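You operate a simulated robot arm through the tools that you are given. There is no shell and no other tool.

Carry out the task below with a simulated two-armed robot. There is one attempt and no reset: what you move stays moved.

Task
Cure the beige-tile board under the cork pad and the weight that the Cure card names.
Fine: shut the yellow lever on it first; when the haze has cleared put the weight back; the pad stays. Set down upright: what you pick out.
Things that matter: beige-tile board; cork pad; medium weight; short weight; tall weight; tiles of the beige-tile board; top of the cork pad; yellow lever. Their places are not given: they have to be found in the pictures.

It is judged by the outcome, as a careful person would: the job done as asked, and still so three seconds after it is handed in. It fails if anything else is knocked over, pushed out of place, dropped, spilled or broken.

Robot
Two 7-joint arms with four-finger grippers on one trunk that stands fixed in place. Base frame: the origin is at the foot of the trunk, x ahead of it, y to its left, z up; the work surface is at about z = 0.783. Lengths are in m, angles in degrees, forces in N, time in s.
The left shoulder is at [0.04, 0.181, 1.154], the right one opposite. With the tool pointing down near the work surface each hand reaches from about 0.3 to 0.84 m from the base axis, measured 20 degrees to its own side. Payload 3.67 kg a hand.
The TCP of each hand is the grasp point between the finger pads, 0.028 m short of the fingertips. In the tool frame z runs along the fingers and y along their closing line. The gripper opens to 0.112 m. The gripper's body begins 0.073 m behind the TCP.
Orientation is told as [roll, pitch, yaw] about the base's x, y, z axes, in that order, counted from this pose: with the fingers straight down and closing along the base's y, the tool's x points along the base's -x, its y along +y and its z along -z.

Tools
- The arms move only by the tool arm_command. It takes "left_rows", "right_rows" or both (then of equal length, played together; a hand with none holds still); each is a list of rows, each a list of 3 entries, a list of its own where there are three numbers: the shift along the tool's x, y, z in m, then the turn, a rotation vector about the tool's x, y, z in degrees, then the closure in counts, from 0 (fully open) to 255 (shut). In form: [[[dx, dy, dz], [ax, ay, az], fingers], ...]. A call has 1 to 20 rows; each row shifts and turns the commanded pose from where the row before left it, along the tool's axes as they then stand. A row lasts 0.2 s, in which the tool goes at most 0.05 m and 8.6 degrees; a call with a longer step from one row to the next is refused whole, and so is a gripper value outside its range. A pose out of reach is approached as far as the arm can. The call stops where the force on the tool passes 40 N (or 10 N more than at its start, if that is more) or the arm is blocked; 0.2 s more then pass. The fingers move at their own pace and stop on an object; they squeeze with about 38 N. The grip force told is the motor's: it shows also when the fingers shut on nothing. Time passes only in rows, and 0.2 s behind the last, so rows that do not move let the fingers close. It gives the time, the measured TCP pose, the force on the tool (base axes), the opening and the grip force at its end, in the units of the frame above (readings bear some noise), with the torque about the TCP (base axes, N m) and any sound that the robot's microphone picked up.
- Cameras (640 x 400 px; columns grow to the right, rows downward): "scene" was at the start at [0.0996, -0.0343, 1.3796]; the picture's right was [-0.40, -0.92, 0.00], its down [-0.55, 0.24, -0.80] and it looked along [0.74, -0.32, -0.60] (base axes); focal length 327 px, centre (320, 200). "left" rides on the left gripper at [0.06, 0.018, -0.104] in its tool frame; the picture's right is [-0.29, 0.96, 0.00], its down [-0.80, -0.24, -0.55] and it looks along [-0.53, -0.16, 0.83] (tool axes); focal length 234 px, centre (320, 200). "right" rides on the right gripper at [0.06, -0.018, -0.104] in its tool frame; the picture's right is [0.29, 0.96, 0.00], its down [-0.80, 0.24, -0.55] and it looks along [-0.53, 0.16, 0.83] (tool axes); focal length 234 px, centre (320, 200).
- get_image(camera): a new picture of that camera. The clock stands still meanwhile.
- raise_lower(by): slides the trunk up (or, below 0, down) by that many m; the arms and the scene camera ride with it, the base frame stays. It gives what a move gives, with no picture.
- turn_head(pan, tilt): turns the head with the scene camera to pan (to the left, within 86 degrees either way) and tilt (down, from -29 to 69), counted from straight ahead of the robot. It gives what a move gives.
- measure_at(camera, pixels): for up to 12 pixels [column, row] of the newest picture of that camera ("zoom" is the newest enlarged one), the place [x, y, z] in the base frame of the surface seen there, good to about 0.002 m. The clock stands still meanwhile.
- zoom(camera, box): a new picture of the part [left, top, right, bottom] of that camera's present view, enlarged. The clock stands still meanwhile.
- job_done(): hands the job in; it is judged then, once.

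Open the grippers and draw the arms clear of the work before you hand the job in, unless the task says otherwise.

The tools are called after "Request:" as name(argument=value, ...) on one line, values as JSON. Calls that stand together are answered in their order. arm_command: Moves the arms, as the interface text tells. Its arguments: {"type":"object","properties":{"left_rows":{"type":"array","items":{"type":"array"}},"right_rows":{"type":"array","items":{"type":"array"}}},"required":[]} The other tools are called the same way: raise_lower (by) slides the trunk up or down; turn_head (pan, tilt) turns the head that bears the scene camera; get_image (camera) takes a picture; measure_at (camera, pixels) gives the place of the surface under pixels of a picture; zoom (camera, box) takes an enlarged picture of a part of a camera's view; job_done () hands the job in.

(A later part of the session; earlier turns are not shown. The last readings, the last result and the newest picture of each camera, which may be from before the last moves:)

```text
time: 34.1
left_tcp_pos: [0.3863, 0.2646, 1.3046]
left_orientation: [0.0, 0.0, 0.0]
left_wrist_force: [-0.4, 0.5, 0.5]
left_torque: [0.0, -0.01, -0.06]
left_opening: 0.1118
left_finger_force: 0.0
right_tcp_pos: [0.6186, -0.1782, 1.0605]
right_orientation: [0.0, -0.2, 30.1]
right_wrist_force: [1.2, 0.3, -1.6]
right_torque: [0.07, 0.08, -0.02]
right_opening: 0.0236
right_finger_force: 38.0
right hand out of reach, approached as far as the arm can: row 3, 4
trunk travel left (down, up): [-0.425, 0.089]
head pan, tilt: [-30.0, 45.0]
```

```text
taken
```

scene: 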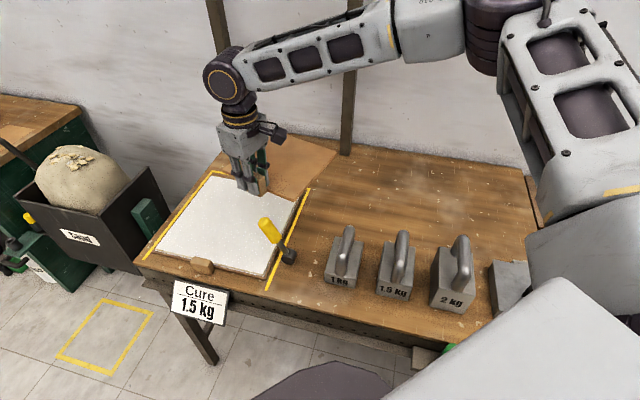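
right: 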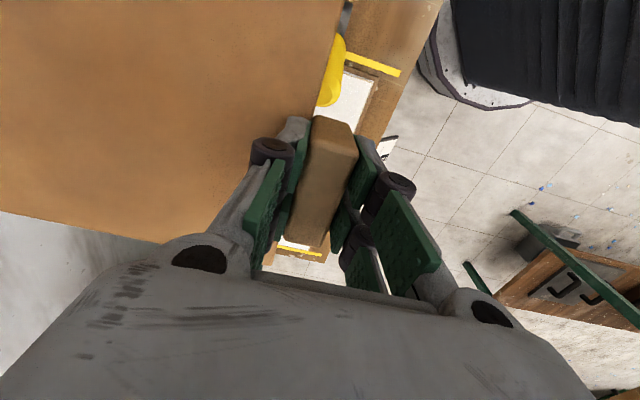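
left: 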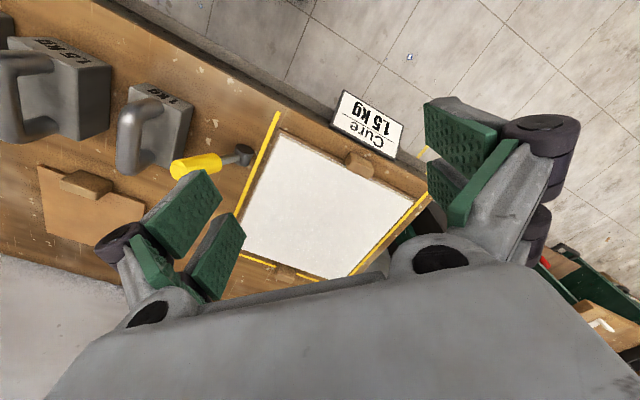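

The elbow is far from straight, so this is a posture limit reached along this path. I measure the rear posts and the table's rear edge to see how far I may extend forward first and then swing left.

Request:
measure_at(camera="scene", pixels=[[222, 40], [348, 130], [350, 60], [345, 152], [400, 150], [520, 165], [500, 120], [290, 165], [330, 160], [265, 150], [260, 228], [475, 30]])

Request:
turn_head(pan=-50, tilt=25)

Request:
get_image(camera="scene")

```text
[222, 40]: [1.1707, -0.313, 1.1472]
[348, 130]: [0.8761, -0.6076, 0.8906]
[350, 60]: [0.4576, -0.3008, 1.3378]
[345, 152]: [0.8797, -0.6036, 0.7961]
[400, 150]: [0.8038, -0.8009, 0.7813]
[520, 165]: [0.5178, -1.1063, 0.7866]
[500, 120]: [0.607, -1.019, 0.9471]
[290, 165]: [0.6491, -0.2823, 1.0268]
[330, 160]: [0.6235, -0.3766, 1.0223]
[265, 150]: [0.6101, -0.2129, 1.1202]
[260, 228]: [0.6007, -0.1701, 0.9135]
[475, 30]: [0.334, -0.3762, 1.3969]
```

```text
time: 34.9
left_tcp_pos: [0.3857, 0.2659, 1.3046]
left_orientation: [-0.1, 0.0, 0.0]
left_wrist_force: [-0.5, 0.1, 0.3]
left_torque: [-0.01, 0.03, -0.01]
left_opening: 0.1122
left_finger_force: 0.0
right_tcp_pos: [0.6185, -0.1787, 1.0612]
right_orientation: [0.0, -0.1, 30.0]
right_wrist_force: [-0.5, 0.5, -0.4]
right_torque: [0.08, 0.1, -0.02]
right_opening: 0.0235
right_finger_force: 38.0
trunk travel left (down, up): [-0.425, 0.089]
head pan, tilt: [-50.0, 25.0]
```

```text
taken
```

scene: 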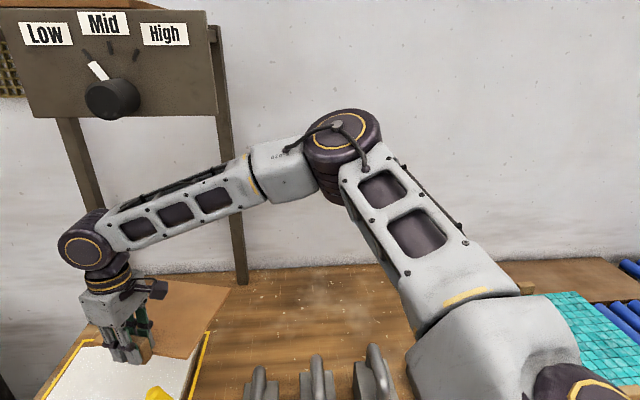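

A control panel (Low/Mid/High) hangs between the posts; it is not part of this job. I retreat to the right, turn the hand to yaw 0, extend the arm forward, and will then swing left so that the elbow opens.

Request:
arm_command(right_rows=[[[0.0247, -0.0273, 0], [0, 0, 0], 255], [[0.0247, -0.0273, 0], [0, 0, 0], 255], [[0.0247, -0.0273, 0], [0, 0, 0], 255], [[0.0247, -0.0273, 0], [0, 0, 0], 255], [[0.0247, -0.0273, 0], [0, 0, 0], 255], [[0, 0, 0], [0, 0, 7.5], 255], [[0, 0, 0], [0, 0, 7.5], 255], [[0, 0, 0], [0, 0, 7.5], 255], [[0, 0, 0], [0, 0, 7.5], 255], [[-0.025, 0, 0], [0, 0, 0], 255], [[-0.025, 0, 0], [0, 0, 0], 255], [[-0.025, 0, 0], [0, 0, 0], 255], [[-0.025, 0, 0], [0, 0, 0], 255], [[-0.025, 0, 0], [0, 0, 0], 255], [[0, 0, 0], [0, 0, 0], 255]])

Request:
get_image(camera="scene")

```text
time: 38.1
left_tcp_pos: [0.3848, 0.2668, 1.3044]
left_orientation: [0.1, 0.0, 0.0]
left_wrist_force: [-0.7, -0.1, -0.7]
left_torque: [-0.02, -0.03, 0.0]
left_opening: 0.1121
left_finger_force: 0.0
right_tcp_pos: [0.7015, -0.3598, 1.0619]
right_orientation: [0.0, 0.0, 0.0]
right_wrist_force: [0.6, 0.1, -1.1]
right_torque: [0.13, -0.01, -0.01]
right_opening: 0.0238
right_finger_force: 37.8
trunk travel left (down, up): [-0.425, 0.089]
head pan, tilt: [-50.0, 25.0]
```

```text
taken
```

scene: 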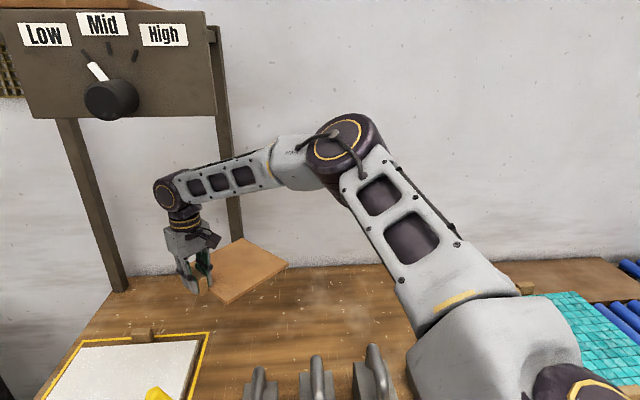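

Forward reach is fine here at (0.70,-0.36). Now I try swinging left at this extension, in small steps.

Request:
arm_command(right_rows=[[[0, 0.025, 0], [0, 0, 0], 255], [[0, 0.025, 0], [0, 0, 0], 255], [[0, 0.025, 0], [0, 0, 0], 255], [[0, 0.025, 0], [0, 0, 0], 255], [[0, 0, 0], [0, 0, 0], 255]])

Request:
get_image(camera="scene")

```text
time: 39.3
left_tcp_pos: [0.3867, 0.2652, 1.3048]
left_orientation: [0.0, 0.0, -0.1]
left_wrist_force: [0.4, -0.1, 0.3]
left_torque: [0.01, 0.01, 0.0]
left_opening: 0.1122
left_finger_force: 0.0
right_tcp_pos: [0.6793, -0.2706, 1.069]
right_orientation: [0.0, -0.1, 0.0]
right_wrist_force: [0.0, 0.1, -0.6]
right_torque: [0.16, -0.01, 0.0]
right_opening: 0.0236
right_finger_force: 38.1
right hand out of reach, approached as far as the arm can: row 2, 3, 4
trunk travel left (down, up): [-0.425, 0.089]
head pan, tilt: [-50.0, 25.0]
```

```text
taken
```

scene: 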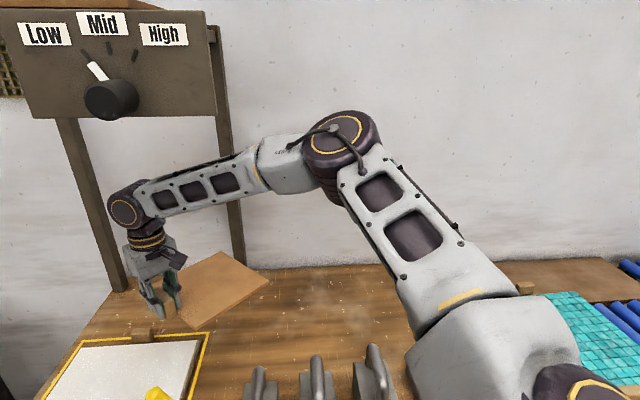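

The upper arm did not turn at all, so one shoulder joint sits at its limit in this elbow-out posture. I look at both arms' postures to find a better elbow configuration.

Request:
turn_head(pan=-80, tilt=35)

Request:
get_image(camera="scene")

Request:
measure_at(camera="scene", pixels=[[100, 60], [60, 100], [200, 200], [250, 260], [300, 330], [350, 380], [150, 140], [20, 60]])

Request:
turn_head(pan=70, tilt=35)

Request:
get_image(camera="scene")

```text
time: 40.3
left_tcp_pos: [0.3852, 0.2668, 1.3044]
left_orientation: [0.0, 0.0, 0.0]
left_wrist_force: [-0.3, -0.7, 0.0]
left_torque: [-0.01, 0.01, 0.03]
left_opening: 0.1122
left_finger_force: 0.1
right_tcp_pos: [0.679, -0.2702, 1.069]
right_orientation: [0.0, 0.0, -0.1]
right_wrist_force: [0.7, -0.6, -1.1]
right_torque: [0.12, 0.0, 0.04]
right_opening: 0.0237
right_finger_force: 37.4
trunk travel left (down, up): [-0.425, 0.089]
head pan, tilt: [-80.0, 35.0]
```

```text
taken
```

scene: 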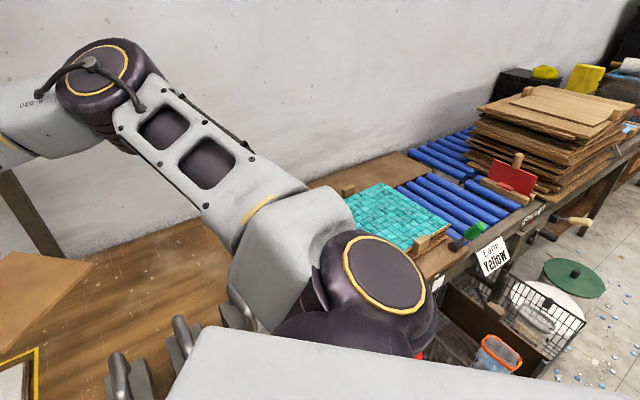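

```text
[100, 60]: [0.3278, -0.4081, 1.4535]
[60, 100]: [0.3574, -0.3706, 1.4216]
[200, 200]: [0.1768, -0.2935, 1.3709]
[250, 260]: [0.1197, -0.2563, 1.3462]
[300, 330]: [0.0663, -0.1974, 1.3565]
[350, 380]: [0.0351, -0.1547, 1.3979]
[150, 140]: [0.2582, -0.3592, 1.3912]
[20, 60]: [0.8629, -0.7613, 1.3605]
```

```text
time: 42.6
left_tcp_pos: [0.3852, 0.2656, 1.3041]
left_orientation: [0.0, -0.1, 0.0]
left_wrist_force: [-0.3, 0.3, 0.9]
left_torque: [0.01, -0.01, -0.01]
left_opening: 0.1123
left_finger_force: 0.0
right_tcp_pos: [0.6787, -0.2702, 1.0692]
right_orientation: [0.0, -0.1, 0.0]
right_wrist_force: [0.0, -0.3, -0.9]
right_torque: [0.11, 0.01, -0.02]
right_opening: 0.0237
right_finger_force: 37.8
trunk travel left (down, up): [-0.425, 0.089]
head pan, tilt: [70.0, 35.0]
```

```text
taken
```

scene: 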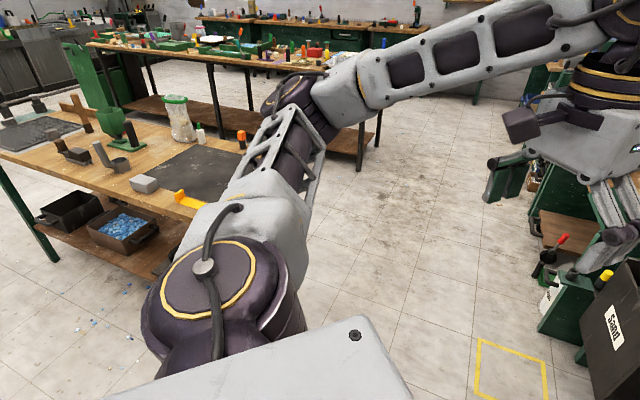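

The right upper arm is stuck turned outward with the elbow slightly above the shoulder. I come off that limit, raise the trunk near its top and let the hand hang low relative to it, which should make the elbow drop, then retry going left.

Request:
turn_head(pan=-45, tilt=35)

Request:
arm_command(right_rows=[[[0.01, -0.03, 0], [0, 0, 0], 255], [[0.01, -0.03, 0], [0, 0, 0], 255], [[0.01, -0.03, 0], [0, 0, 0], 255], [[0, 0, 0], [0, 0, 0], 255]])

Request:
raise_lower(by=0.085)

Request:
arm_command(right_rows=[[[0, 0, 0.03], [0, 0, 0], 255], [[0, 0, 0.03], [0, 0, 0], 255], [[0, 0, 0.03], [0, 0, 0], 255], [[0, 0, 0.03], [0, 0, 0], 255], [[0, 0, 0.03], [0, 0, 0], 255], [[0, 0, 0], [0, 0, 0], 255]])

Request:
get_image(camera="scene")

```text
time: 44.5
left_tcp_pos: [0.3859, 0.2661, 1.3037]
left_orientation: [0.0, 0.0, 0.0]
left_wrist_force: [0.2, 0.8, -0.4]
left_torque: [0.0, 0.0, 0.0]
left_opening: 0.1118
left_finger_force: 0.2
right_tcp_pos: [0.6796, -0.2707, 1.0696]
right_orientation: [0.1, -0.2, 0.0]
right_wrist_force: [0.2, 0.9, -2.0]
right_torque: [0.1, 0.01, -0.01]
right_opening: 0.0235
right_finger_force: 37.7
trunk travel left (down, up): [-0.425, 0.089]
head pan, tilt: [-45.0, 35.0]
```

```text
time: 45.5
left_tcp_pos: [0.3848, 0.2663, 1.3051]
left_orientation: [0.0, 0.0, 0.0]
left_wrist_force: [0.4, 0.6, -1.0]
left_torque: [-0.02, 0.01, -0.01]
left_opening: 0.1119
left_finger_force: 0.0
right_tcp_pos: [0.6494, -0.3563, 1.067]
right_orientation: [0.1, -0.1, 0.0]
right_wrist_force: [0.1, 0.2, -0.4]
right_torque: [0.1, 0.04, 0.0]
right_opening: 0.0236
right_finger_force: 37.9
trunk travel left (down, up): [-0.425, 0.089]
head pan, tilt: [-45.0, 35.0]
```

```text
time: 46.8
left_tcp_pos: [0.3861, 0.2666, 1.3877]
left_orientation: [0.1, 0.1, 0.1]
left_wrist_force: [-0.5, 0.0, -0.2]
left_torque: [0.0, 0.0, 0.02]
left_opening: 0.112
left_finger_force: 0.0
right_tcp_pos: [0.6488, -0.3562, 1.1529]
right_orientation: [0.0, 0.0, 0.0]
right_wrist_force: [0.0, 1.2, -1.1]
right_torque: [0.09, 0.0, -0.04]
right_opening: 0.0236
right_finger_force: 38.4
trunk travel left (down, up): [-0.51, 0.004]
head pan, tilt: [-45.0, 35.0]
```

```text
time: 48.2
left_tcp_pos: [0.386, 0.2649, 1.39]
left_orientation: [0.0, -0.1, 0.0]
left_wrist_force: [0.6, 0.1, -0.4]
left_torque: [-0.02, 0.01, 0.03]
left_opening: 0.1122
left_finger_force: 0.1
right_tcp_pos: [0.6352, -0.3613, 1.0159]
right_orientation: [0.1, -0.1, -0.1]
right_wrist_force: [-0.6, -0.2, -1.1]
right_torque: [0.09, 0.03, 0.0]
right_opening: 0.0238
right_finger_force: 38.4
right hand out of reach, approached as far as the arm can: row 5
trunk travel left (down, up): [-0.51, 0.004]
head pan, tilt: [-45.0, 35.0]
```

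```text
taken
```

scene: 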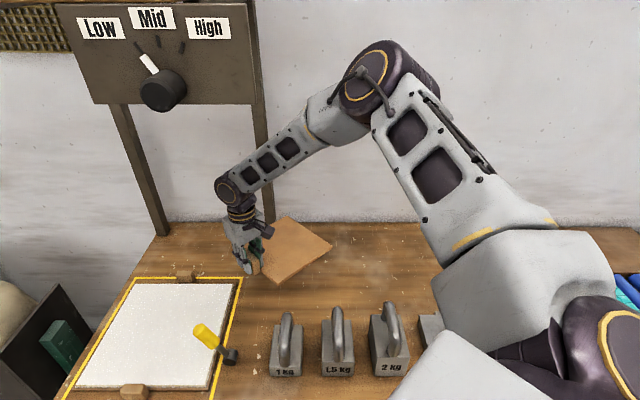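

The hand is now near (0.635,-0.361,1.016) and limited again with the elbow high. I measure elbow and wrist positions to understand which way it is bound.

Request:
measure_at(camera="scene", pixels=[[368, 85], [345, 125], [400, 60], [228, 190], [240, 215], [270, 155], [330, 110], [410, 130], [440, 180], [475, 240], [530, 270], [620, 340]])

```text
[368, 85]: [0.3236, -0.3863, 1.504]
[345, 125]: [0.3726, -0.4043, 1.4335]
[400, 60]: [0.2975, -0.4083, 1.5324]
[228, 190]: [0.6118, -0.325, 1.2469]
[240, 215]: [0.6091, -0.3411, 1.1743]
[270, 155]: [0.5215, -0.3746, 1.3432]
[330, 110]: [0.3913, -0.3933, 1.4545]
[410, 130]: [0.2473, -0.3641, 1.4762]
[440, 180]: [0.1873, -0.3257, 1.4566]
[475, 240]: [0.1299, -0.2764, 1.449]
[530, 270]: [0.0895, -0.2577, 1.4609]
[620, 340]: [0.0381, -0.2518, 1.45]
```

The right arm's posture keeps the elbow high and outward. The left arm, whose elbow hangs low, may reach the board better; I park the right hand with the pad where it is and test the left arm's reach, empty, high above the board.

Request:
arm_command(left_rows=[[[-0.026, -0.028, 0.02], [0, 0, 0], 0], [[-0.026, -0.028, 0.02], [0, 0, 0], 0], [[-0.026, -0.028, 0.02], [0, 0, 0], 0], [[-0.026, -0.028, 0.02], [0, 0, 0], 0], [[-0.026, -0.028, 0.02], [0, 0, 0], 0], [[-0.026, -0.028, 0.02], [0, 0, 0], 0], [[-0.026, -0.028, 0.02], [0, 0, 0], 0], [[-0.026, -0.028, 0.02], [0, 0, 0], 0], [[-0.026, -0.028, 0.02], [0, 0, 0], 0], [[-0.026, -0.028, 0.02], [0, 0, 0], 0], [[-0.026, -0.028, 0.02], [0, 0, 0], 0], [[-0.026, -0.028, 0.02], [0, 0, 0], 0], [[0, 0, 0], [0, 0, 0], 0]])

Request:
turn_head(pan=-20, tilt=40)

Request:
get_image(camera="scene")

```text
time: 51.0
left_tcp_pos: [0.6955, -0.0699, 1.1451]
left_orientation: [-0.1, 0.0, 0.0]
left_wrist_force: [0.5, -0.1, -0.7]
left_torque: [-0.03, -0.03, -0.01]
left_opening: 0.1121
left_finger_force: 0.0
right_tcp_pos: [0.6353, -0.3596, 1.0149]
right_orientation: [-0.1, -0.2, 0.1]
right_wrist_force: [-0.3, -0.1, -0.6]
right_torque: [0.11, -0.02, -0.01]
right_opening: 0.0236
right_finger_force: 37.8
trunk travel left (down, up): [-0.51, 0.004]
head pan, tilt: [-45.0, 35.0]
```

```text
time: 51.9
left_tcp_pos: [0.6962, -0.0701, 1.146]
left_orientation: [0.0, 0.0, 0.0]
left_wrist_force: [0.8, 0.4, -0.1]
left_torque: [0.01, 0.01, 0.02]
left_opening: 0.112
left_finger_force: 0.2
right_tcp_pos: [0.6363, -0.3604, 1.0143]
right_orientation: [0.0, -0.1, 0.0]
right_wrist_force: [0.2, 0.0, -1.2]
right_torque: [0.09, 0.02, -0.02]
right_opening: 0.0236
right_finger_force: 38.0
trunk travel left (down, up): [-0.51, 0.004]
head pan, tilt: [-20.0, 40.0]
```

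```text
taken
```

scene: 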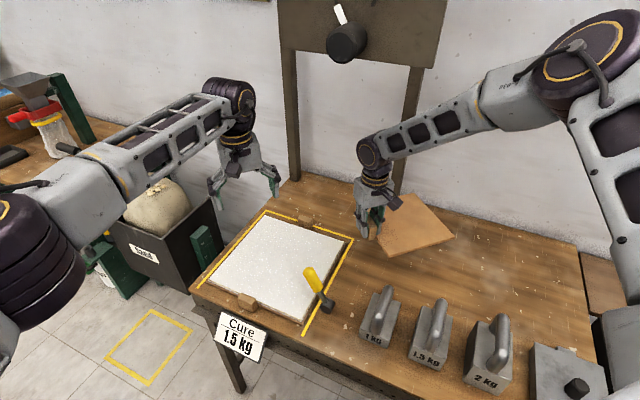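

The left arm reached (0.696,-0.070) without trouble. I test a bit further, to the board centre.

Request:
arm_command(left_rows=[[[-0.025, -0.02, 0], [0, 0, 0], 0], [[-0.025, -0.02, 0], [0, 0, 0], 0], [[-0.025, -0.02, 0], [0, 0, 0], 0], [[0, 0, 0], [0, 0, 0], 0]])

Request:
get_image(camera="scene")

```text
time: 52.9
left_tcp_pos: [0.7135, -0.0845, 1.1474]
left_orientation: [0.2, 0.0, 0.0]
left_wrist_force: [0.6, -0.3, 0.2]
left_torque: [0.07, 0.02, 0.0]
left_opening: 0.1121
left_finger_force: 0.2
left hand out of reach, approached as far as the arm can: row 1, 2, 3
right_tcp_pos: [0.6347, -0.3626, 1.0157]
right_orientation: [0.1, -0.2, -0.1]
right_wrist_force: [-0.6, 0.0, -1.7]
right_torque: [0.15, 0.0, 0.02]
right_opening: 0.0237
right_finger_force: 38.3
trunk travel left (down, up): [-0.51, 0.004]
head pan, tilt: [-20.0, 40.0]
```

```text
taken
```

scene: 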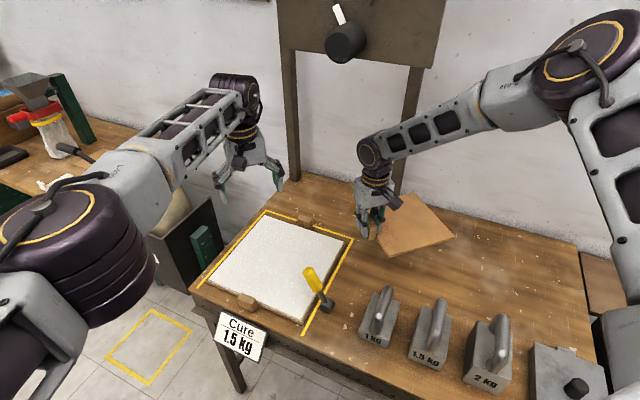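

The left arm ends at (0.714,-0.085), too short for setting the weight, so I need a better posture of the right arm. I draw the left arm back, and bring the right hand with the pad to a free spot nearer the body to try to swivel its elbow by turning the hand.

Request:
arm_command(left_rows=[[[0.03, 0.032, 0], [0, 0, 0], 0], [[0.03, 0.032, 0], [0, 0, 0], 0], [[0.03, 0.032, 0], [0, 0, 0], 0], [[0.03, 0.032, 0], [0, 0, 0], 0], [[0.03, 0.032, 0], [0, 0, 0], 0], [[0.03, 0.032, 0], [0, 0, 0], 0], [[0.03, 0.032, 0], [0, 0, 0], 0], [[0.03, 0.032, 0], [0, 0, 0], 0], [[0.03, 0.032, 0], [0, 0, 0], 0], [[0.03, 0.032, 0], [0, 0, 0], 0], [[0.02, 0.03, 0], [0, 0, 0], 0]])

Request:
arm_command(right_rows=[[[0.03, -0.01, -0.01], [0, 0, 0], 255], [[0.03, -0.01, -0.02], [0, 0, 0], 255], [[0.03, -0.01, -0.03], [0, 0, 0], 255], [[0.03, -0.01, -0.03], [0, 0, 0], 255], [[0.03, -0.01, -0.03], [0, 0, 0], 255], [[0.02, -0.01, -0.03], [0, 0, 0], 255], [[0, 0, 0], [0, 0, 0], 255]])

Request:
turn_head(pan=-60, tilt=30)

Request:
get_image(camera="scene")

```text
time: 55.2
left_tcp_pos: [0.3889, 0.2675, 1.1481]
left_orientation: [0.1, 0.0, -0.1]
left_wrist_force: [-0.2, -0.4, -0.1]
left_torque: [-0.01, 0.0, -0.01]
left_opening: 0.1122
left_finger_force: 0.1
right_tcp_pos: [0.6352, -0.3613, 1.0165]
right_orientation: [0.1, -0.2, -0.1]
right_wrist_force: [-0.1, 0.2, -0.9]
right_torque: [0.11, -0.01, -0.01]
right_opening: 0.0235
right_finger_force: 37.6
trunk travel left (down, up): [-0.51, 0.004]
head pan, tilt: [-20.0, 40.0]
```

```text
time: 56.9
left_tcp_pos: [0.3923, 0.2676, 1.1472]
left_orientation: [0.0, 0.1, 0.0]
left_wrist_force: [-0.7, 0.3, 0.2]
left_torque: [0.01, 0.02, -0.01]
left_opening: 0.1124
left_finger_force: 0.0
right_tcp_pos: [0.4658, -0.4207, 1.1658]
right_orientation: [-0.1, 0.1, 0.0]
right_wrist_force: [-0.4, 0.0, -1.3]
right_torque: [0.12, 0.02, -0.01]
right_opening: 0.0236
right_finger_force: 38.1
trunk travel left (down, up): [-0.51, 0.004]
head pan, tilt: [-20.0, 40.0]
```

```text
time: 57.9
left_tcp_pos: [0.3906, 0.2667, 1.1467]
left_orientation: [-0.1, 0.0, 0.0]
left_wrist_force: [-0.1, 0.0, -0.5]
left_torque: [0.01, 0.01, 0.01]
left_opening: 0.112
left_finger_force: 0.1
right_tcp_pos: [0.4668, -0.4211, 1.166]
right_orientation: [0.0, 0.0, 0.0]
right_wrist_force: [0.6, 0.4, -1.3]
right_torque: [0.12, -0.01, -0.02]
right_opening: 0.0236
right_finger_force: 37.6
trunk travel left (down, up): [-0.51, 0.004]
head pan, tilt: [-60.0, 30.0]
```

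```text
taken
```

scene: 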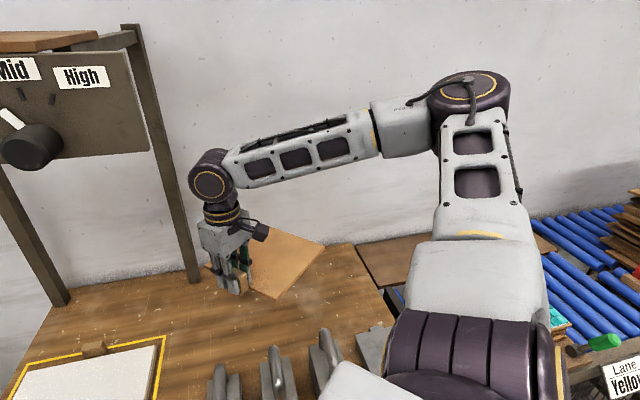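

The upper arm has moved freely again here. I try turning the hand by −60° of yaw at this free spot and watch what the elbow does.

Request:
arm_command(right_rows=[[[0, 0, 0], [0, 0, 8], 255], [[0, 0, 0], [0, 0, 8], 255], [[0, 0, 0], [0, 0, 8], 255], [[0, 0, 0], [0, 0, 8], 255], [[0, 0, 0], [0, 0, 8], 255], [[0, 0, 0], [0, 0, 8], 255], [[0, 0, 0], [0, 0, 8], 255], [[0, 0, 0], [0, 0, 8], 255], [[0, 0, 0], [0, 0, 0], 255]])

Request:
get_image(camera="scene")

```text
time: 59.9
left_tcp_pos: [0.3914, 0.2686, 1.1472]
left_orientation: [0.0, 0.0, 0.0]
left_wrist_force: [0.4, 0.9, 0.4]
left_torque: [0.01, 0.04, 0.04]
left_opening: 0.112
left_finger_force: 0.0
right_tcp_pos: [0.4648, -0.4207, 1.1648]
right_orientation: [0.0, 0.0, -64.1]
right_wrist_force: [0.0, -0.2, -1.5]
right_torque: [0.03, -0.11, 0.0]
right_opening: 0.0237
right_finger_force: 38.3
trunk travel left (down, up): [-0.51, 0.004]
head pan, tilt: [-60.0, 30.0]
```

```text
taken
```

scene: 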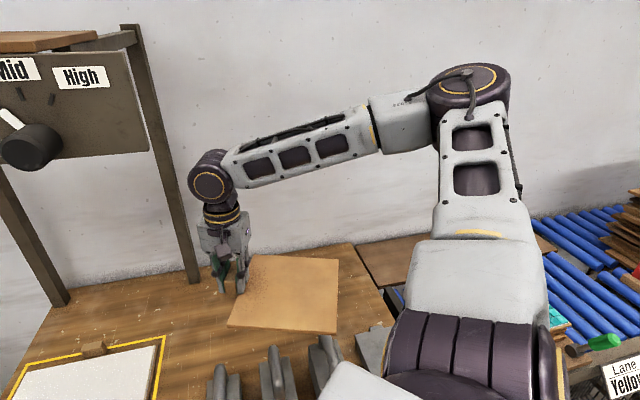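

Turning the hand only uses the last joint; the elbow did not move. I next test sweeping inward at near-full extension: first extend out to about (0.65,-0.53).

Request:
arm_command(right_rows=[[[-0.03, 0.0197, 0], [0, 0, 0], 255], [[-0.03, 0.0197, 0], [0, 0, 0], 255], [[-0.03, 0.0197, 0], [0, 0, 0], 255], [[-0.03, 0.0197, 0], [0, 0, 0], 255], [[-0.03, 0.0197, 0], [0, 0, 0], 255], [[-0.03, 0.0197, 0], [0, 0, 0], 255], [[0, 0, 0], [0, 0, 0], 255]])

Request:
get_image(camera="scene")

```text
time: 61.5
left_tcp_pos: [0.391, 0.2672, 1.1472]
left_orientation: [0.0, 0.0, 0.0]
left_wrist_force: [-0.1, -0.2, 0.1]
left_torque: [0.0, 0.03, 0.0]
left_opening: 0.1118
left_finger_force: 0.0
right_tcp_pos: [0.6479, -0.5286, 1.1647]
right_orientation: [0.0, -0.1, -64.0]
right_wrist_force: [-0.2, 0.0, -1.1]
right_torque: [0.07, -0.11, -0.02]
right_opening: 0.0237
right_finger_force: 37.9
trunk travel left (down, up): [-0.51, 0.004]
head pan, tilt: [-60.0, 30.0]
```

```text
taken
```

scene: 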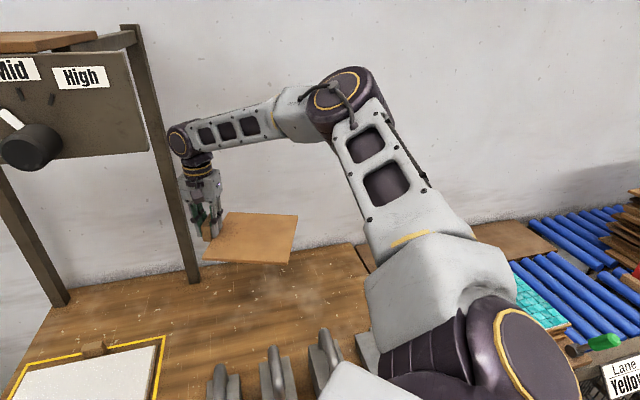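

That extension worked. Now I sweep inward along the arc toward (0.73,-0.30).

Request:
arm_command(right_rows=[[[0.0283, 0.029, 0], [0, 0, 0], 255], [[0.0283, 0.029, 0], [0, 0, 0], 255], [[0.0283, 0.029, 0], [0, 0, 0], 255], [[0.0283, 0.029, 0], [0, 0, 0], 255], [[0.0283, 0.029, 0], [0, 0, 0], 255], [[0.0283, 0.029, 0], [0, 0, 0], 255], [[0, 0, 0], [0, 0, 0], 255]])

Request:
get_image(camera="scene")

```text
time: 63.1
left_tcp_pos: [0.3919, 0.2664, 1.1481]
left_orientation: [0.0, 0.0, -0.1]
left_wrist_force: [0.2, 0.3, 0.1]
left_torque: [-0.02, 0.0, -0.02]
left_opening: 0.1121
left_finger_force: 0.0
right_tcp_pos: [0.7015, -0.3101, 1.1732]
right_orientation: [0.1, 0.0, -64.0]
right_wrist_force: [0.2, -0.1, -0.7]
right_torque: [0.09, -0.11, -0.01]
right_opening: 0.0236
right_finger_force: 38.7
right hand out of reach, approached as far as the arm can: row 5, 6
trunk travel left (down, up): [-0.51, 0.004]
head pan, tilt: [-60.0, 30.0]
```

```text
taken
```

scene: 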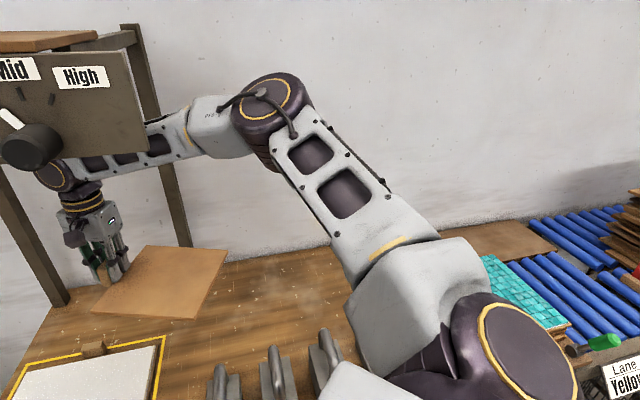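

The panel with the dial seems close to the forearm in this view; I measure where it is before going any further.

Request:
measure_at(camera="scene", pixels=[[100, 120], [130, 100], [20, 90], [35, 145], [140, 150], [60, 40], [150, 70], [145, 175], [170, 140], [20, 180], [10, 170], [120, 140]])

Request:
turn_head(pan=-30, tilt=15)

Request:
get_image(camera="scene")

```text
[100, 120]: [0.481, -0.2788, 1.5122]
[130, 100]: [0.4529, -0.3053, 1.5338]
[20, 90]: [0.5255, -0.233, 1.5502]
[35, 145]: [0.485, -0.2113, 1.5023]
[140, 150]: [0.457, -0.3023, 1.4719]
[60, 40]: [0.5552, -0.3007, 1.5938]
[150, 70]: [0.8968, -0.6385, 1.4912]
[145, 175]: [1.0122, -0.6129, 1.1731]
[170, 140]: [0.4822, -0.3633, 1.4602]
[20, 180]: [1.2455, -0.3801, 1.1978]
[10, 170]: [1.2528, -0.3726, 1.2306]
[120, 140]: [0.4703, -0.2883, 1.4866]
```

```text
time: 64.1
left_tcp_pos: [0.3904, 0.2675, 1.1476]
left_orientation: [0.0, 0.1, 0.1]
left_wrist_force: [0.2, -0.1, 0.3]
left_torque: [-0.02, 0.01, 0.0]
left_opening: 0.1119
left_finger_force: 0.1
right_tcp_pos: [0.7022, -0.3101, 1.1741]
right_orientation: [0.1, -0.2, -64.0]
right_wrist_force: [-0.7, 0.5, -1.5]
right_torque: [0.05, -0.12, -0.02]
right_opening: 0.0235
right_finger_force: 38.1
trunk travel left (down, up): [-0.51, 0.004]
head pan, tilt: [-30.0, 15.0]
```

```text
taken
```

scene: 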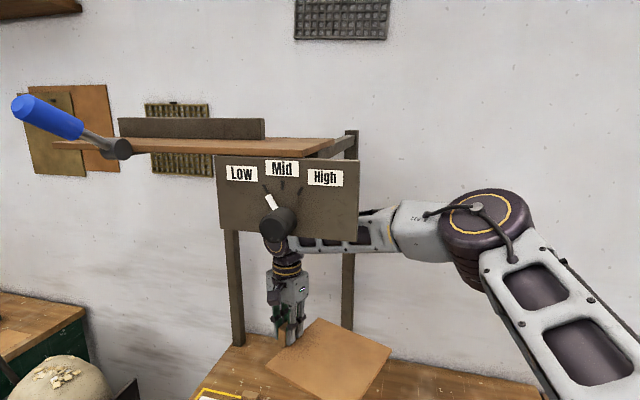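

An overhead shelf carries the panel right above the table's near part. I measure its lower edge and the blue lever so I can keep the arm below it.

Request:
measure_at(camera="scene", pixels=[[222, 165], [222, 225], [355, 240], [355, 165], [278, 222], [300, 232], [150, 143], [320, 148], [50, 115], [118, 148], [345, 140], [232, 260]])

Request:
measure_at(camera="scene", pixels=[[480, 210], [440, 225], [390, 235], [375, 215], [320, 245], [275, 248], [520, 280], [560, 330], [460, 250], [500, 200]])

```text
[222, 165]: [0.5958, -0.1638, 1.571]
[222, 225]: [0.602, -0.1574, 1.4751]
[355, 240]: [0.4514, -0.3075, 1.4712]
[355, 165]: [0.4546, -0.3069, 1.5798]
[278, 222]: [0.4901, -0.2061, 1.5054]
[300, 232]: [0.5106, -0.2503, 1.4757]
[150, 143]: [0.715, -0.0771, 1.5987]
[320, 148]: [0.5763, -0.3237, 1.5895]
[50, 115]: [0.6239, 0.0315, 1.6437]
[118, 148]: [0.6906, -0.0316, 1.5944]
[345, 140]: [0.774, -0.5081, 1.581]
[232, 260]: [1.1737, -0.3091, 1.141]
```

```text
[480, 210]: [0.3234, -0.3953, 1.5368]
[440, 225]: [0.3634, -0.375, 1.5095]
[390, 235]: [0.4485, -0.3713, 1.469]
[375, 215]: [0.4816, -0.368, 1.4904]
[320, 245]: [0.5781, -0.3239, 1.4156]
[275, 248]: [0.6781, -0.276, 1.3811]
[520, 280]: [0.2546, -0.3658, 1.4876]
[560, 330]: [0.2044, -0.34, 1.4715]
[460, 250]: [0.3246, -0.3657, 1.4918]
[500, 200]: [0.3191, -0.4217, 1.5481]
```

The panel's lower edge is at z≈1.47 over (0.45..0.60,-0.31..-0.16), so the raised arm has passed just beside it without contact; I'll stay lower there. The upper arm always stops at the same direction (about az −38°), which looks like a shoulder joint on the wrong side of its zero; I take the arm out to the right, nearly straight, to pass through that zero.

Request:
arm_command(right_rows=[[[-0.0233, -0.024, -0.006], [0, 0, 0], 255], [[-0.0233, -0.024, -0.006], [0, 0, 0], 255], [[-0.0233, -0.024, -0.006], [0, 0, 0], 255], [[-0.0233, -0.024, -0.006], [0, 0, 0], 255], [[-0.0233, -0.024, -0.006], [0, 0, 0], 255], [[-0.0233, -0.024, -0.006], [0, 0, 0], 255], [[-0.0233, -0.024, -0.006], [0, 0, 0], 255], [[-0.0145, -0.0355, -0.0111], [0, 0, 0], 255], [[-0.0145, -0.0355, -0.0111], [0, 0, 0], 255], [[-0.0145, -0.0355, -0.0111], [0, 0, 0], 255], [[-0.0145, -0.0355, -0.0111], [0, 0, 0], 255], [[-0.0145, -0.0355, -0.0111], [0, 0, 0], 255], [[-0.0145, -0.0355, -0.0111], [0, 0, 0], 255], [[-0.0145, -0.0355, -0.0111], [0, 0, 0], 255], [[-0.0145, -0.0355, -0.0111], [0, 0, 0], 255], [[-0.0145, -0.0355, -0.0111], [0, 0, 0], 255], [[0, 0, 0], [0, 0, 0], 255]])

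Request:
turn_head(pan=-75, tilt=35)

Request:
get_image(camera="scene")

```text
time: 67.7
left_tcp_pos: [0.3913, 0.2671, 1.1472]
left_orientation: [0.0, 0.0, 0.0]
left_wrist_force: [0.1, 0.5, -0.8]
left_torque: [0.0, 0.0, 0.0]
left_opening: 0.1121
left_finger_force: 0.2
right_tcp_pos: [0.3902, -0.7874, 1.315]
right_orientation: [-0.1, 0.0, -64.0]
right_wrist_force: [-0.5, -0.9, -1.1]
right_torque: [0.05, -0.08, -0.02]
right_opening: 0.0234
right_finger_force: 38.2
trunk travel left (down, up): [-0.51, 0.004]
head pan, tilt: [-30.0, 15.0]
```

```text
time: 68.8
left_tcp_pos: [0.3908, 0.2677, 1.1471]
left_orientation: [0.0, 0.0, -0.1]
left_wrist_force: [0.3, -0.2, 0.0]
left_torque: [0.0, -0.01, -0.01]
left_opening: 0.112
left_finger_force: 0.1
right_tcp_pos: [0.39, -0.7876, 1.3142]
right_orientation: [0.1, -0.1, -64.0]
right_wrist_force: [0.1, 0.2, -1.4]
right_torque: [0.06, -0.11, 0.0]
right_opening: 0.0236
right_finger_force: 38.5
trunk travel left (down, up): [-0.51, 0.004]
head pan, tilt: [-75.0, 35.0]
```

```text
taken
```

scene: 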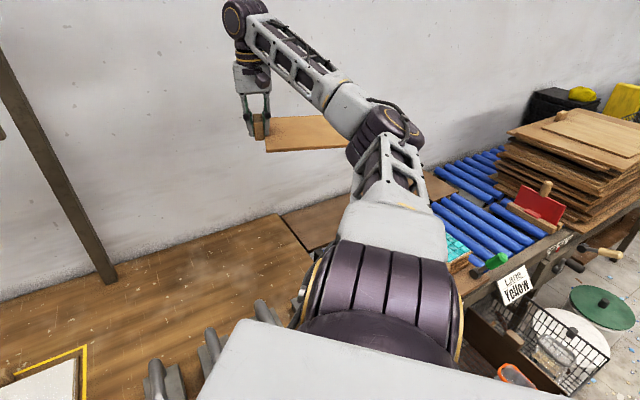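

The elbow has dropped to a low, outward position, like the left arm's. I lower the hand and look again.

Request:
arm_command(right_rows=[[[0, 0, 0.03], [0, 0, 0], 255], [[0, 0, 0.03], [0, 0, 0], 255], [[0, 0, 0.03], [0, 0, 0], 255], [[0, 0, 0.03], [0, 0, 0], 255], [[0, 0, 0.03], [0, 0, 0], 255], [[0, 0, 0.03], [0, 0, 0], 255], [[0, 0, 0.03], [0, 0, 0], 255], [[0, 0, 0], [0, 0, 0], 255]])

Request:
get_image(camera="scene")

```text
time: 70.6
left_tcp_pos: [0.3913, 0.2674, 1.1477]
left_orientation: [0.0, 0.0, 0.0]
left_wrist_force: [0.6, 0.2, 0.0]
left_torque: [0.01, -0.01, 0.01]
left_opening: 0.1122
left_finger_force: 0.0
right_tcp_pos: [0.3934, -0.7917, 1.1053]
right_orientation: [0.1, -0.2, -63.9]
right_wrist_force: [-1.0, -0.4, -1.3]
right_torque: [0.05, -0.1, -0.02]
right_opening: 0.0238
right_finger_force: 38.1
trunk travel left (down, up): [-0.51, 0.004]
head pan, tilt: [-75.0, 35.0]
```

```text
taken
```

scene: 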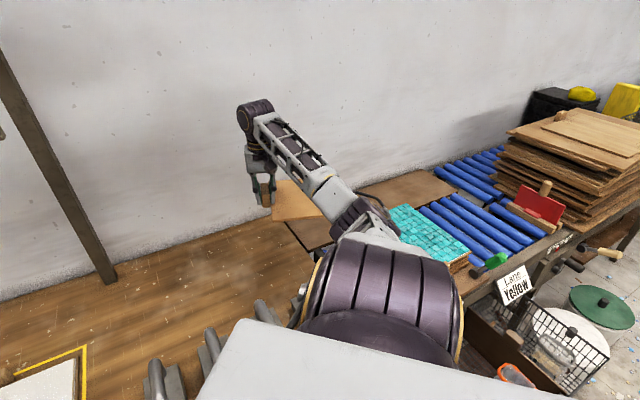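

The arm now points low and nearly straight. I sweep inward from here.

Request:
arm_command(right_rows=[[[0.0209, 0.0358, 0], [0, 0, 0], 255], [[0.0209, 0.0358, 0], [0, 0, 0], 255], [[0.0209, 0.0358, 0], [0, 0, 0], 255], [[0.0209, 0.0358, 0], [0, 0, 0], 255], [[0.0209, 0.0358, 0], [0, 0, 0], 255], [[0.0209, 0.0358, 0], [0, 0, 0], 255], [[0.0209, 0.0358, 0], [0, 0, 0], 255], [[0.0209, 0.0358, 0], [0, 0, 0], 255], [[0.0209, 0.0358, 0], [0, 0, 0], 255], [[0, 0, 0], [0, 0, 0], 255]])

Request:
turn_head(pan=-60, tilt=35)

Request:
get_image(camera="scene")

```text
time: 72.8
left_tcp_pos: [0.3911, 0.2675, 1.1477]
left_orientation: [0.0, 0.0, 0.0]
left_wrist_force: [0.0, -0.5, -0.1]
left_torque: [0.05, 0.01, -0.01]
left_opening: 0.1122
left_finger_force: 0.1
right_tcp_pos: [0.5977, -0.4789, 1.1051]
right_orientation: [0.0, 0.0, -64.0]
right_wrist_force: [0.0, -0.5, -1.9]
right_torque: [0.07, -0.13, -0.01]
right_opening: 0.0234
right_finger_force: 38.4
trunk travel left (down, up): [-0.51, 0.004]
head pan, tilt: [-75.0, 35.0]
```

```text
time: 73.6
left_tcp_pos: [0.3907, 0.267, 1.1479]
left_orientation: [0.0, 0.0, 0.0]
left_wrist_force: [-0.1, -0.1, 0.0]
left_torque: [0.01, -0.03, -0.01]
left_opening: 0.1121
left_finger_force: 0.0
right_tcp_pos: [0.5971, -0.4798, 1.1044]
right_orientation: [0.0, 0.0, -64.0]
right_wrist_force: [-0.6, 0.4, -2.3]
right_torque: [0.09, -0.06, 0.04]
right_opening: 0.0234
right_finger_force: 37.6
trunk travel left (down, up): [-0.51, 0.004]
head pan, tilt: [-60.0, 35.0]
```

```text
taken
```

scene: 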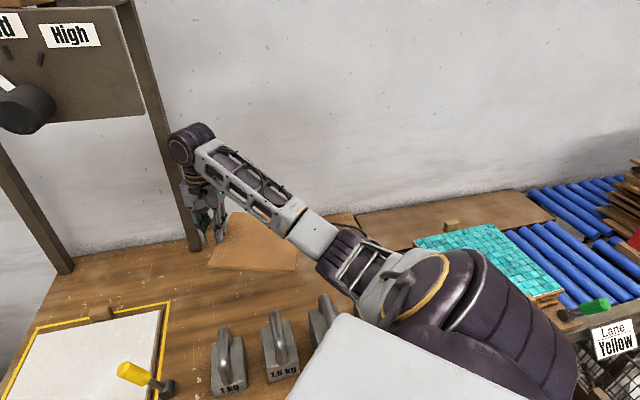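

The shoulder now shows its other side, as on the left arm. I go on inward.

Request:
arm_command(right_rows=[[[0.03, 0.0262, 0], [0, 0, 0], 255], [[0.03, 0.0262, 0], [0, 0, 0], 255], [[0.03, 0.0262, 0], [0, 0, 0], 255], [[0.03, 0.0262, 0], [0, 0, 0], 255], [[0.03, 0.0262, 0], [0, 0, 0], 255], [[0.03, 0.0262, 0], [0, 0, 0], 255], [[0, 0, 0], [0, 0, 0], 255]])

Request:
get_image(camera="scene")

```text
time: 75.2
left_tcp_pos: [0.3906, 0.2668, 1.1479]
left_orientation: [0.0, 0.0, 0.1]
left_wrist_force: [0.3, -0.2, -0.5]
left_torque: [-0.01, 0.0, 0.0]
left_opening: 0.1122
left_finger_force: 0.0
right_tcp_pos: [0.6612, -0.2505, 1.1046]
right_orientation: [-0.1, -0.1, -64.0]
right_wrist_force: [0.8, -0.1, -0.5]
right_torque: [0.03, -0.09, 0.0]
right_opening: 0.0235
right_finger_force: 38.2
trunk travel left (down, up): [-0.51, 0.004]
head pan, tilt: [-60.0, 35.0]
```

```text
taken
```

scene: 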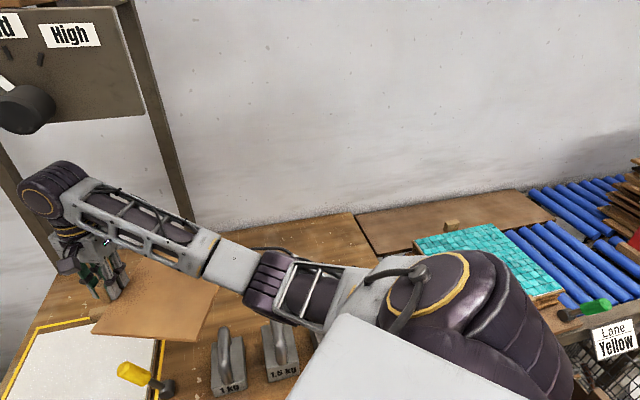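

The right arm now passes freely at (0.661,-0.251). I turn the hand back to yaw 45 so the pad lines up with the board, still high.

Request:
arm_command(right_rows=[[[0, 0, 0], [0, 0, -8.4], 255], [[0, 0, 0], [0, 0, -8.4], 255], [[0, 0, 0], [0, 0, -8.4], 255], [[0, 0, 0], [0, 0, -8.4], 255], [[0, 0, 0], [0, 0, -8.4], 255], [[0, 0, 0], [0, 0, -8.4], 255], [[0, 0, 0], [0, 0, -8.4], 255], [[0, 0, 0], [0, 0, -8.4], 255], [[0, 0, 0], [0, 0, -8.4], 255], [[0, 0, 0], [0, 0, -8.4], 255], [[0, 0, 0], [0, 0, -8.4], 255], [[0, 0, 0], [0, 0, -8.4], 255], [[0, 0, 0], [0, 0, -8.2], 255], [[0, 0, 0], [0, 0, 0], 255]])

Request:
turn_head(pan=-40, tilt=40)

Request:
get_image(camera="scene")

```text
time: 78.2
left_tcp_pos: [0.392, 0.2671, 1.1464]
left_orientation: [0.0, -0.1, 0.0]
left_wrist_force: [-0.5, 1.3, -0.1]
left_torque: [0.03, 0.01, 0.01]
left_opening: 0.1121
left_finger_force: 0.0
right_tcp_pos: [0.6603, -0.2482, 1.104]
right_orientation: [0.1, 0.1, 45.1]
right_wrist_force: [-0.1, -0.6, -1.4]
right_torque: [0.06, 0.02, 0.0]
right_opening: 0.0236
right_finger_force: 37.8
trunk travel left (down, up): [-0.51, 0.004]
head pan, tilt: [-60.0, 35.0]
```

```text
time: 79.0
left_tcp_pos: [0.3925, 0.2668, 1.1473]
left_orientation: [-0.1, 0.0, 0.0]
left_wrist_force: [-0.5, 0.0, -0.1]
left_torque: [0.03, -0.04, 0.02]
left_opening: 0.1118
left_finger_force: 0.2
right_tcp_pos: [0.6604, -0.2479, 1.1044]
right_orientation: [0.0, 0.0, 45.1]
right_wrist_force: [-0.1, 0.0, -0.9]
right_torque: [0.09, 0.11, 0.0]
right_opening: 0.0239
right_finger_force: 37.5
trunk travel left (down, up): [-0.51, 0.004]
head pan, tilt: [-40.0, 40.0]
```

```text
taken
```

scene: 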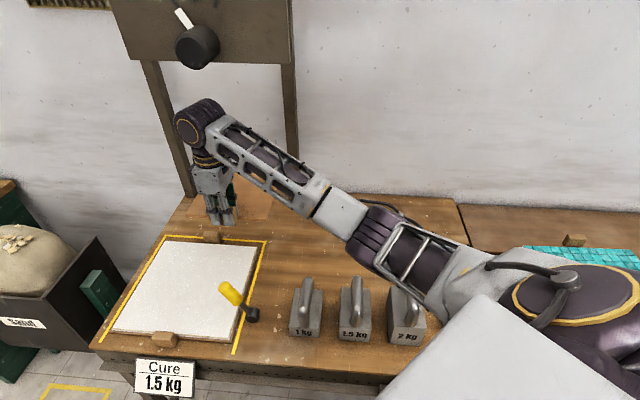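

The pad is aligned at yaw 45. I lower the trunk a little for clearance under the panel, then move over the board.

Request:
raise_lower(by=-0.08)

Request:
arm_command(right_rows=[[[-0.0257, 0.0209, 0], [0, 0, 0], 255], [[-0.0257, 0.0209, 0], [0, 0, 0], 255], [[-0.0257, 0.0209, 0], [0, 0, 0], 255], [[-0.0257, 0.0209, 0], [0, 0, 0], 255], [[-0.0257, 0.0209, 0], [0, 0, 0], 255], [[-0.0257, 0.0209, 0], [0, 0, 0], 255], [[0, 0, 0], [0, 0, 0], 255]])

Request:
get_image(camera="scene")

Request:
get_image(camera="right")

```text
time: 80.2
left_tcp_pos: [0.3913, 0.2681, 1.0678]
left_orientation: [0.0, 0.0, 0.0]
left_wrist_force: [0.1, -1.3, -0.3]
left_torque: [0.0, 0.03, -0.01]
left_opening: 0.1119
left_finger_force: 0.1
right_tcp_pos: [0.6601, -0.247, 1.0254]
right_orientation: [0.0, 0.0, 45.0]
right_wrist_force: [0.5, 1.0, -1.1]
right_torque: [0.08, 0.09, 0.0]
right_opening: 0.0236
right_finger_force: 38.1
trunk travel left (down, up): [-0.43, 0.084]
head pan, tilt: [-40.0, 40.0]
```

```text
time: 81.8
left_tcp_pos: [0.3915, 0.2666, 1.0668]
left_orientation: [0.1, 0.1, 0.1]
left_wrist_force: [0.7, 0.8, -0.7]
left_torque: [-0.01, -0.01, 0.05]
left_opening: 0.1119
left_finger_force: 0.1
right_tcp_pos: [0.6827, -0.0497, 1.0258]
right_orientation: [0.1, 0.0, 45.0]
right_wrist_force: [0.0, 1.0, -1.5]
right_torque: [0.12, 0.06, 0.0]
right_opening: 0.0235
right_finger_force: 38.0
trunk travel left (down, up): [-0.43, 0.084]
head pan, tilt: [-40.0, 40.0]
```

```text
taken
```

scene: 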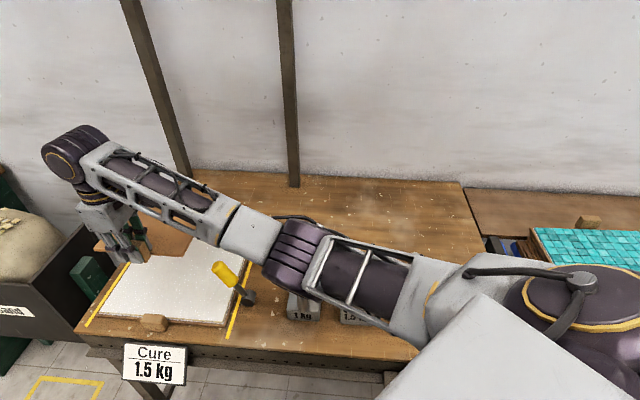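

```text
taken
```

right: 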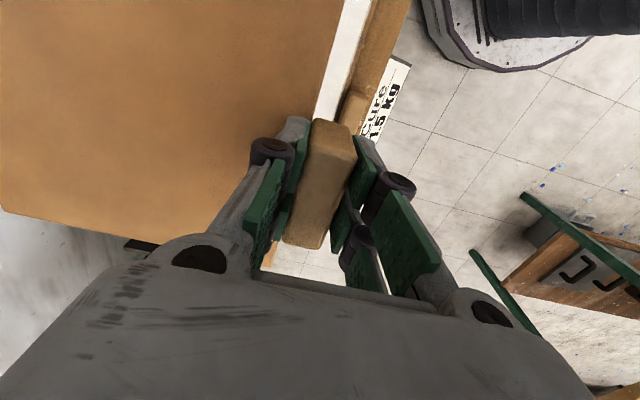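

The hand is over the near side of the board. I turn the head to check the pad's position relative to the board before lowering.

Request:
turn_head(pan=-15, tilt=40)

Request:
get_image(camera="scene")

```text
time: 82.7
left_tcp_pos: [0.3905, 0.2669, 1.0681]
left_orientation: [0.0, 0.1, 0.0]
left_wrist_force: [1.1, -0.6, -0.3]
left_torque: [0.01, -0.04, -0.01]
left_opening: 0.1118
left_finger_force: 0.0
right_tcp_pos: [0.681, -0.049, 1.0268]
right_orientation: [0.0, 0.0, 45.0]
right_wrist_force: [-0.2, 0.0, -0.9]
right_torque: [0.04, 0.09, 0.0]
right_opening: 0.0235
right_finger_force: 37.8
trunk travel left (down, up): [-0.43, 0.084]
head pan, tilt: [-15.0, 40.0]
```

```text
taken
```

scene: 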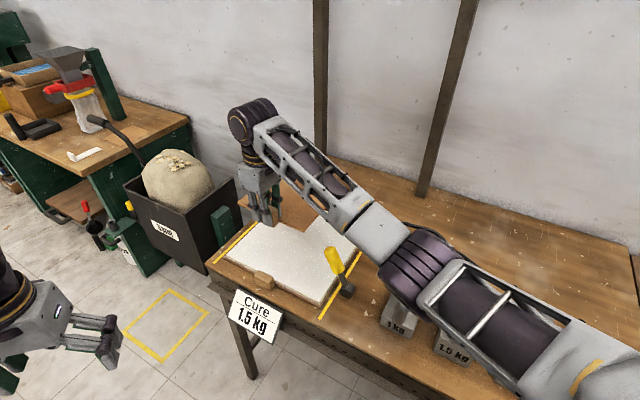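

The arm hides much of the pad here, so I measure pad and board points in the right-hand picture.

Request:
get_image(camera="right")

Request:
measure_at(camera="right", pixels=[[335, 20], [320, 80], [30, 208], [120, 228], [180, 180], [100, 80], [355, 60], [350, 30], [350, 100], [362, 105], [370, 70], [340, 125]])

```text
taken
```

right: 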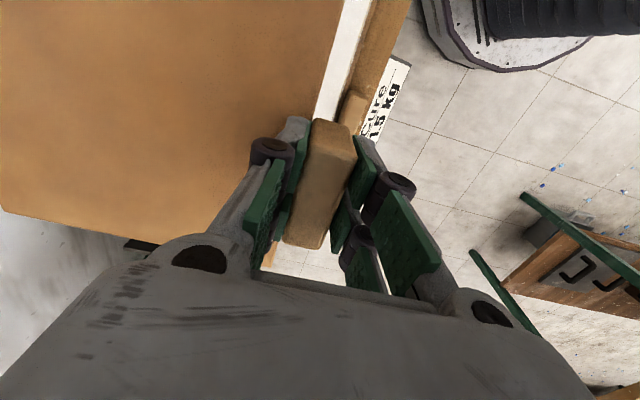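

```text
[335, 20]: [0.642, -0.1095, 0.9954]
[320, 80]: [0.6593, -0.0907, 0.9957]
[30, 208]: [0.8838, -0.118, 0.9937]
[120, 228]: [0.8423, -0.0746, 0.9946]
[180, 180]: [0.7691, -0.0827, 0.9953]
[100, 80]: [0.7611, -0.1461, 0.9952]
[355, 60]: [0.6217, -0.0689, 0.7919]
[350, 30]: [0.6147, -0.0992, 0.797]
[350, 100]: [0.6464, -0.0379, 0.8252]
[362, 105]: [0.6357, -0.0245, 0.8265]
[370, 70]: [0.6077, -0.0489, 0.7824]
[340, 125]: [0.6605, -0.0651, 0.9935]
```

The pad is level with its near edge at v≈−0.113 of the board, its centre within 3 mm of the board's midline. I shift it 15 mm deeper so the finger clears the board's own handle, then lower it.

Request:
arm_command(right_rows=[[[0, -0.015, 0], [0, 0, 0], 255], [[0, 0, 0.025], [0, 0, 0], 255], [[0, 0, 0.025], [0, 0, 0], 255], [[0, 0, 0.025], [0, 0, 0], 255], [[0, 0, 0.025], [0, 0, 0], 255], [[0, 0, 0.025], [0, 0, 0], 255], [[0, 0, 0.02], [0, 0, 0], 255], [[0, 0, 0.01], [0, 0, 0], 255], [[0, 0, 0], [0, 0, 0], 255]])

Request:
get_image(camera="right")

Request:
get_image(camera="scene")

```text
time: 84.7
left_tcp_pos: [0.3914, 0.2671, 1.0674]
left_orientation: [0.0, 0.0, 0.0]
left_wrist_force: [0.1, -0.4, 0.0]
left_torque: [0.01, 0.01, 0.0]
left_opening: 0.1122
left_finger_force: 0.2
right_tcp_pos: [0.6919, -0.0602, 0.871]
right_orientation: [0.0, 0.0, 45.0]
right_wrist_force: [-0.4, -0.3, -1.1]
right_torque: [0.07, 0.1, 0.01]
right_opening: 0.0238
right_finger_force: 37.8
trunk travel left (down, up): [-0.43, 0.084]
head pan, tilt: [-15.0, 40.0]
```

```text
taken
```

right: 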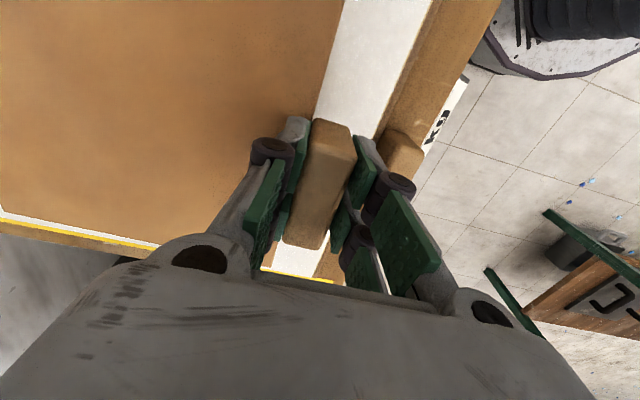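

```text
taken
```

scene: 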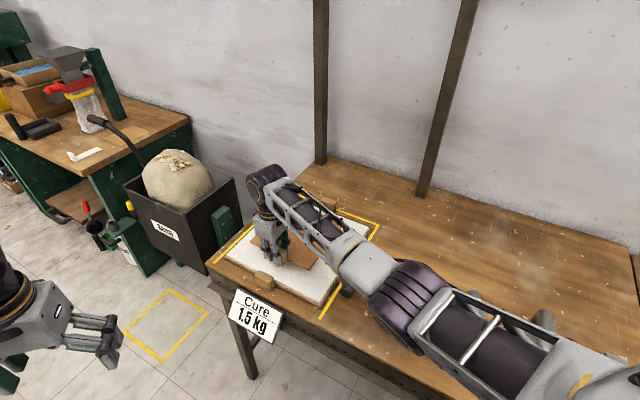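

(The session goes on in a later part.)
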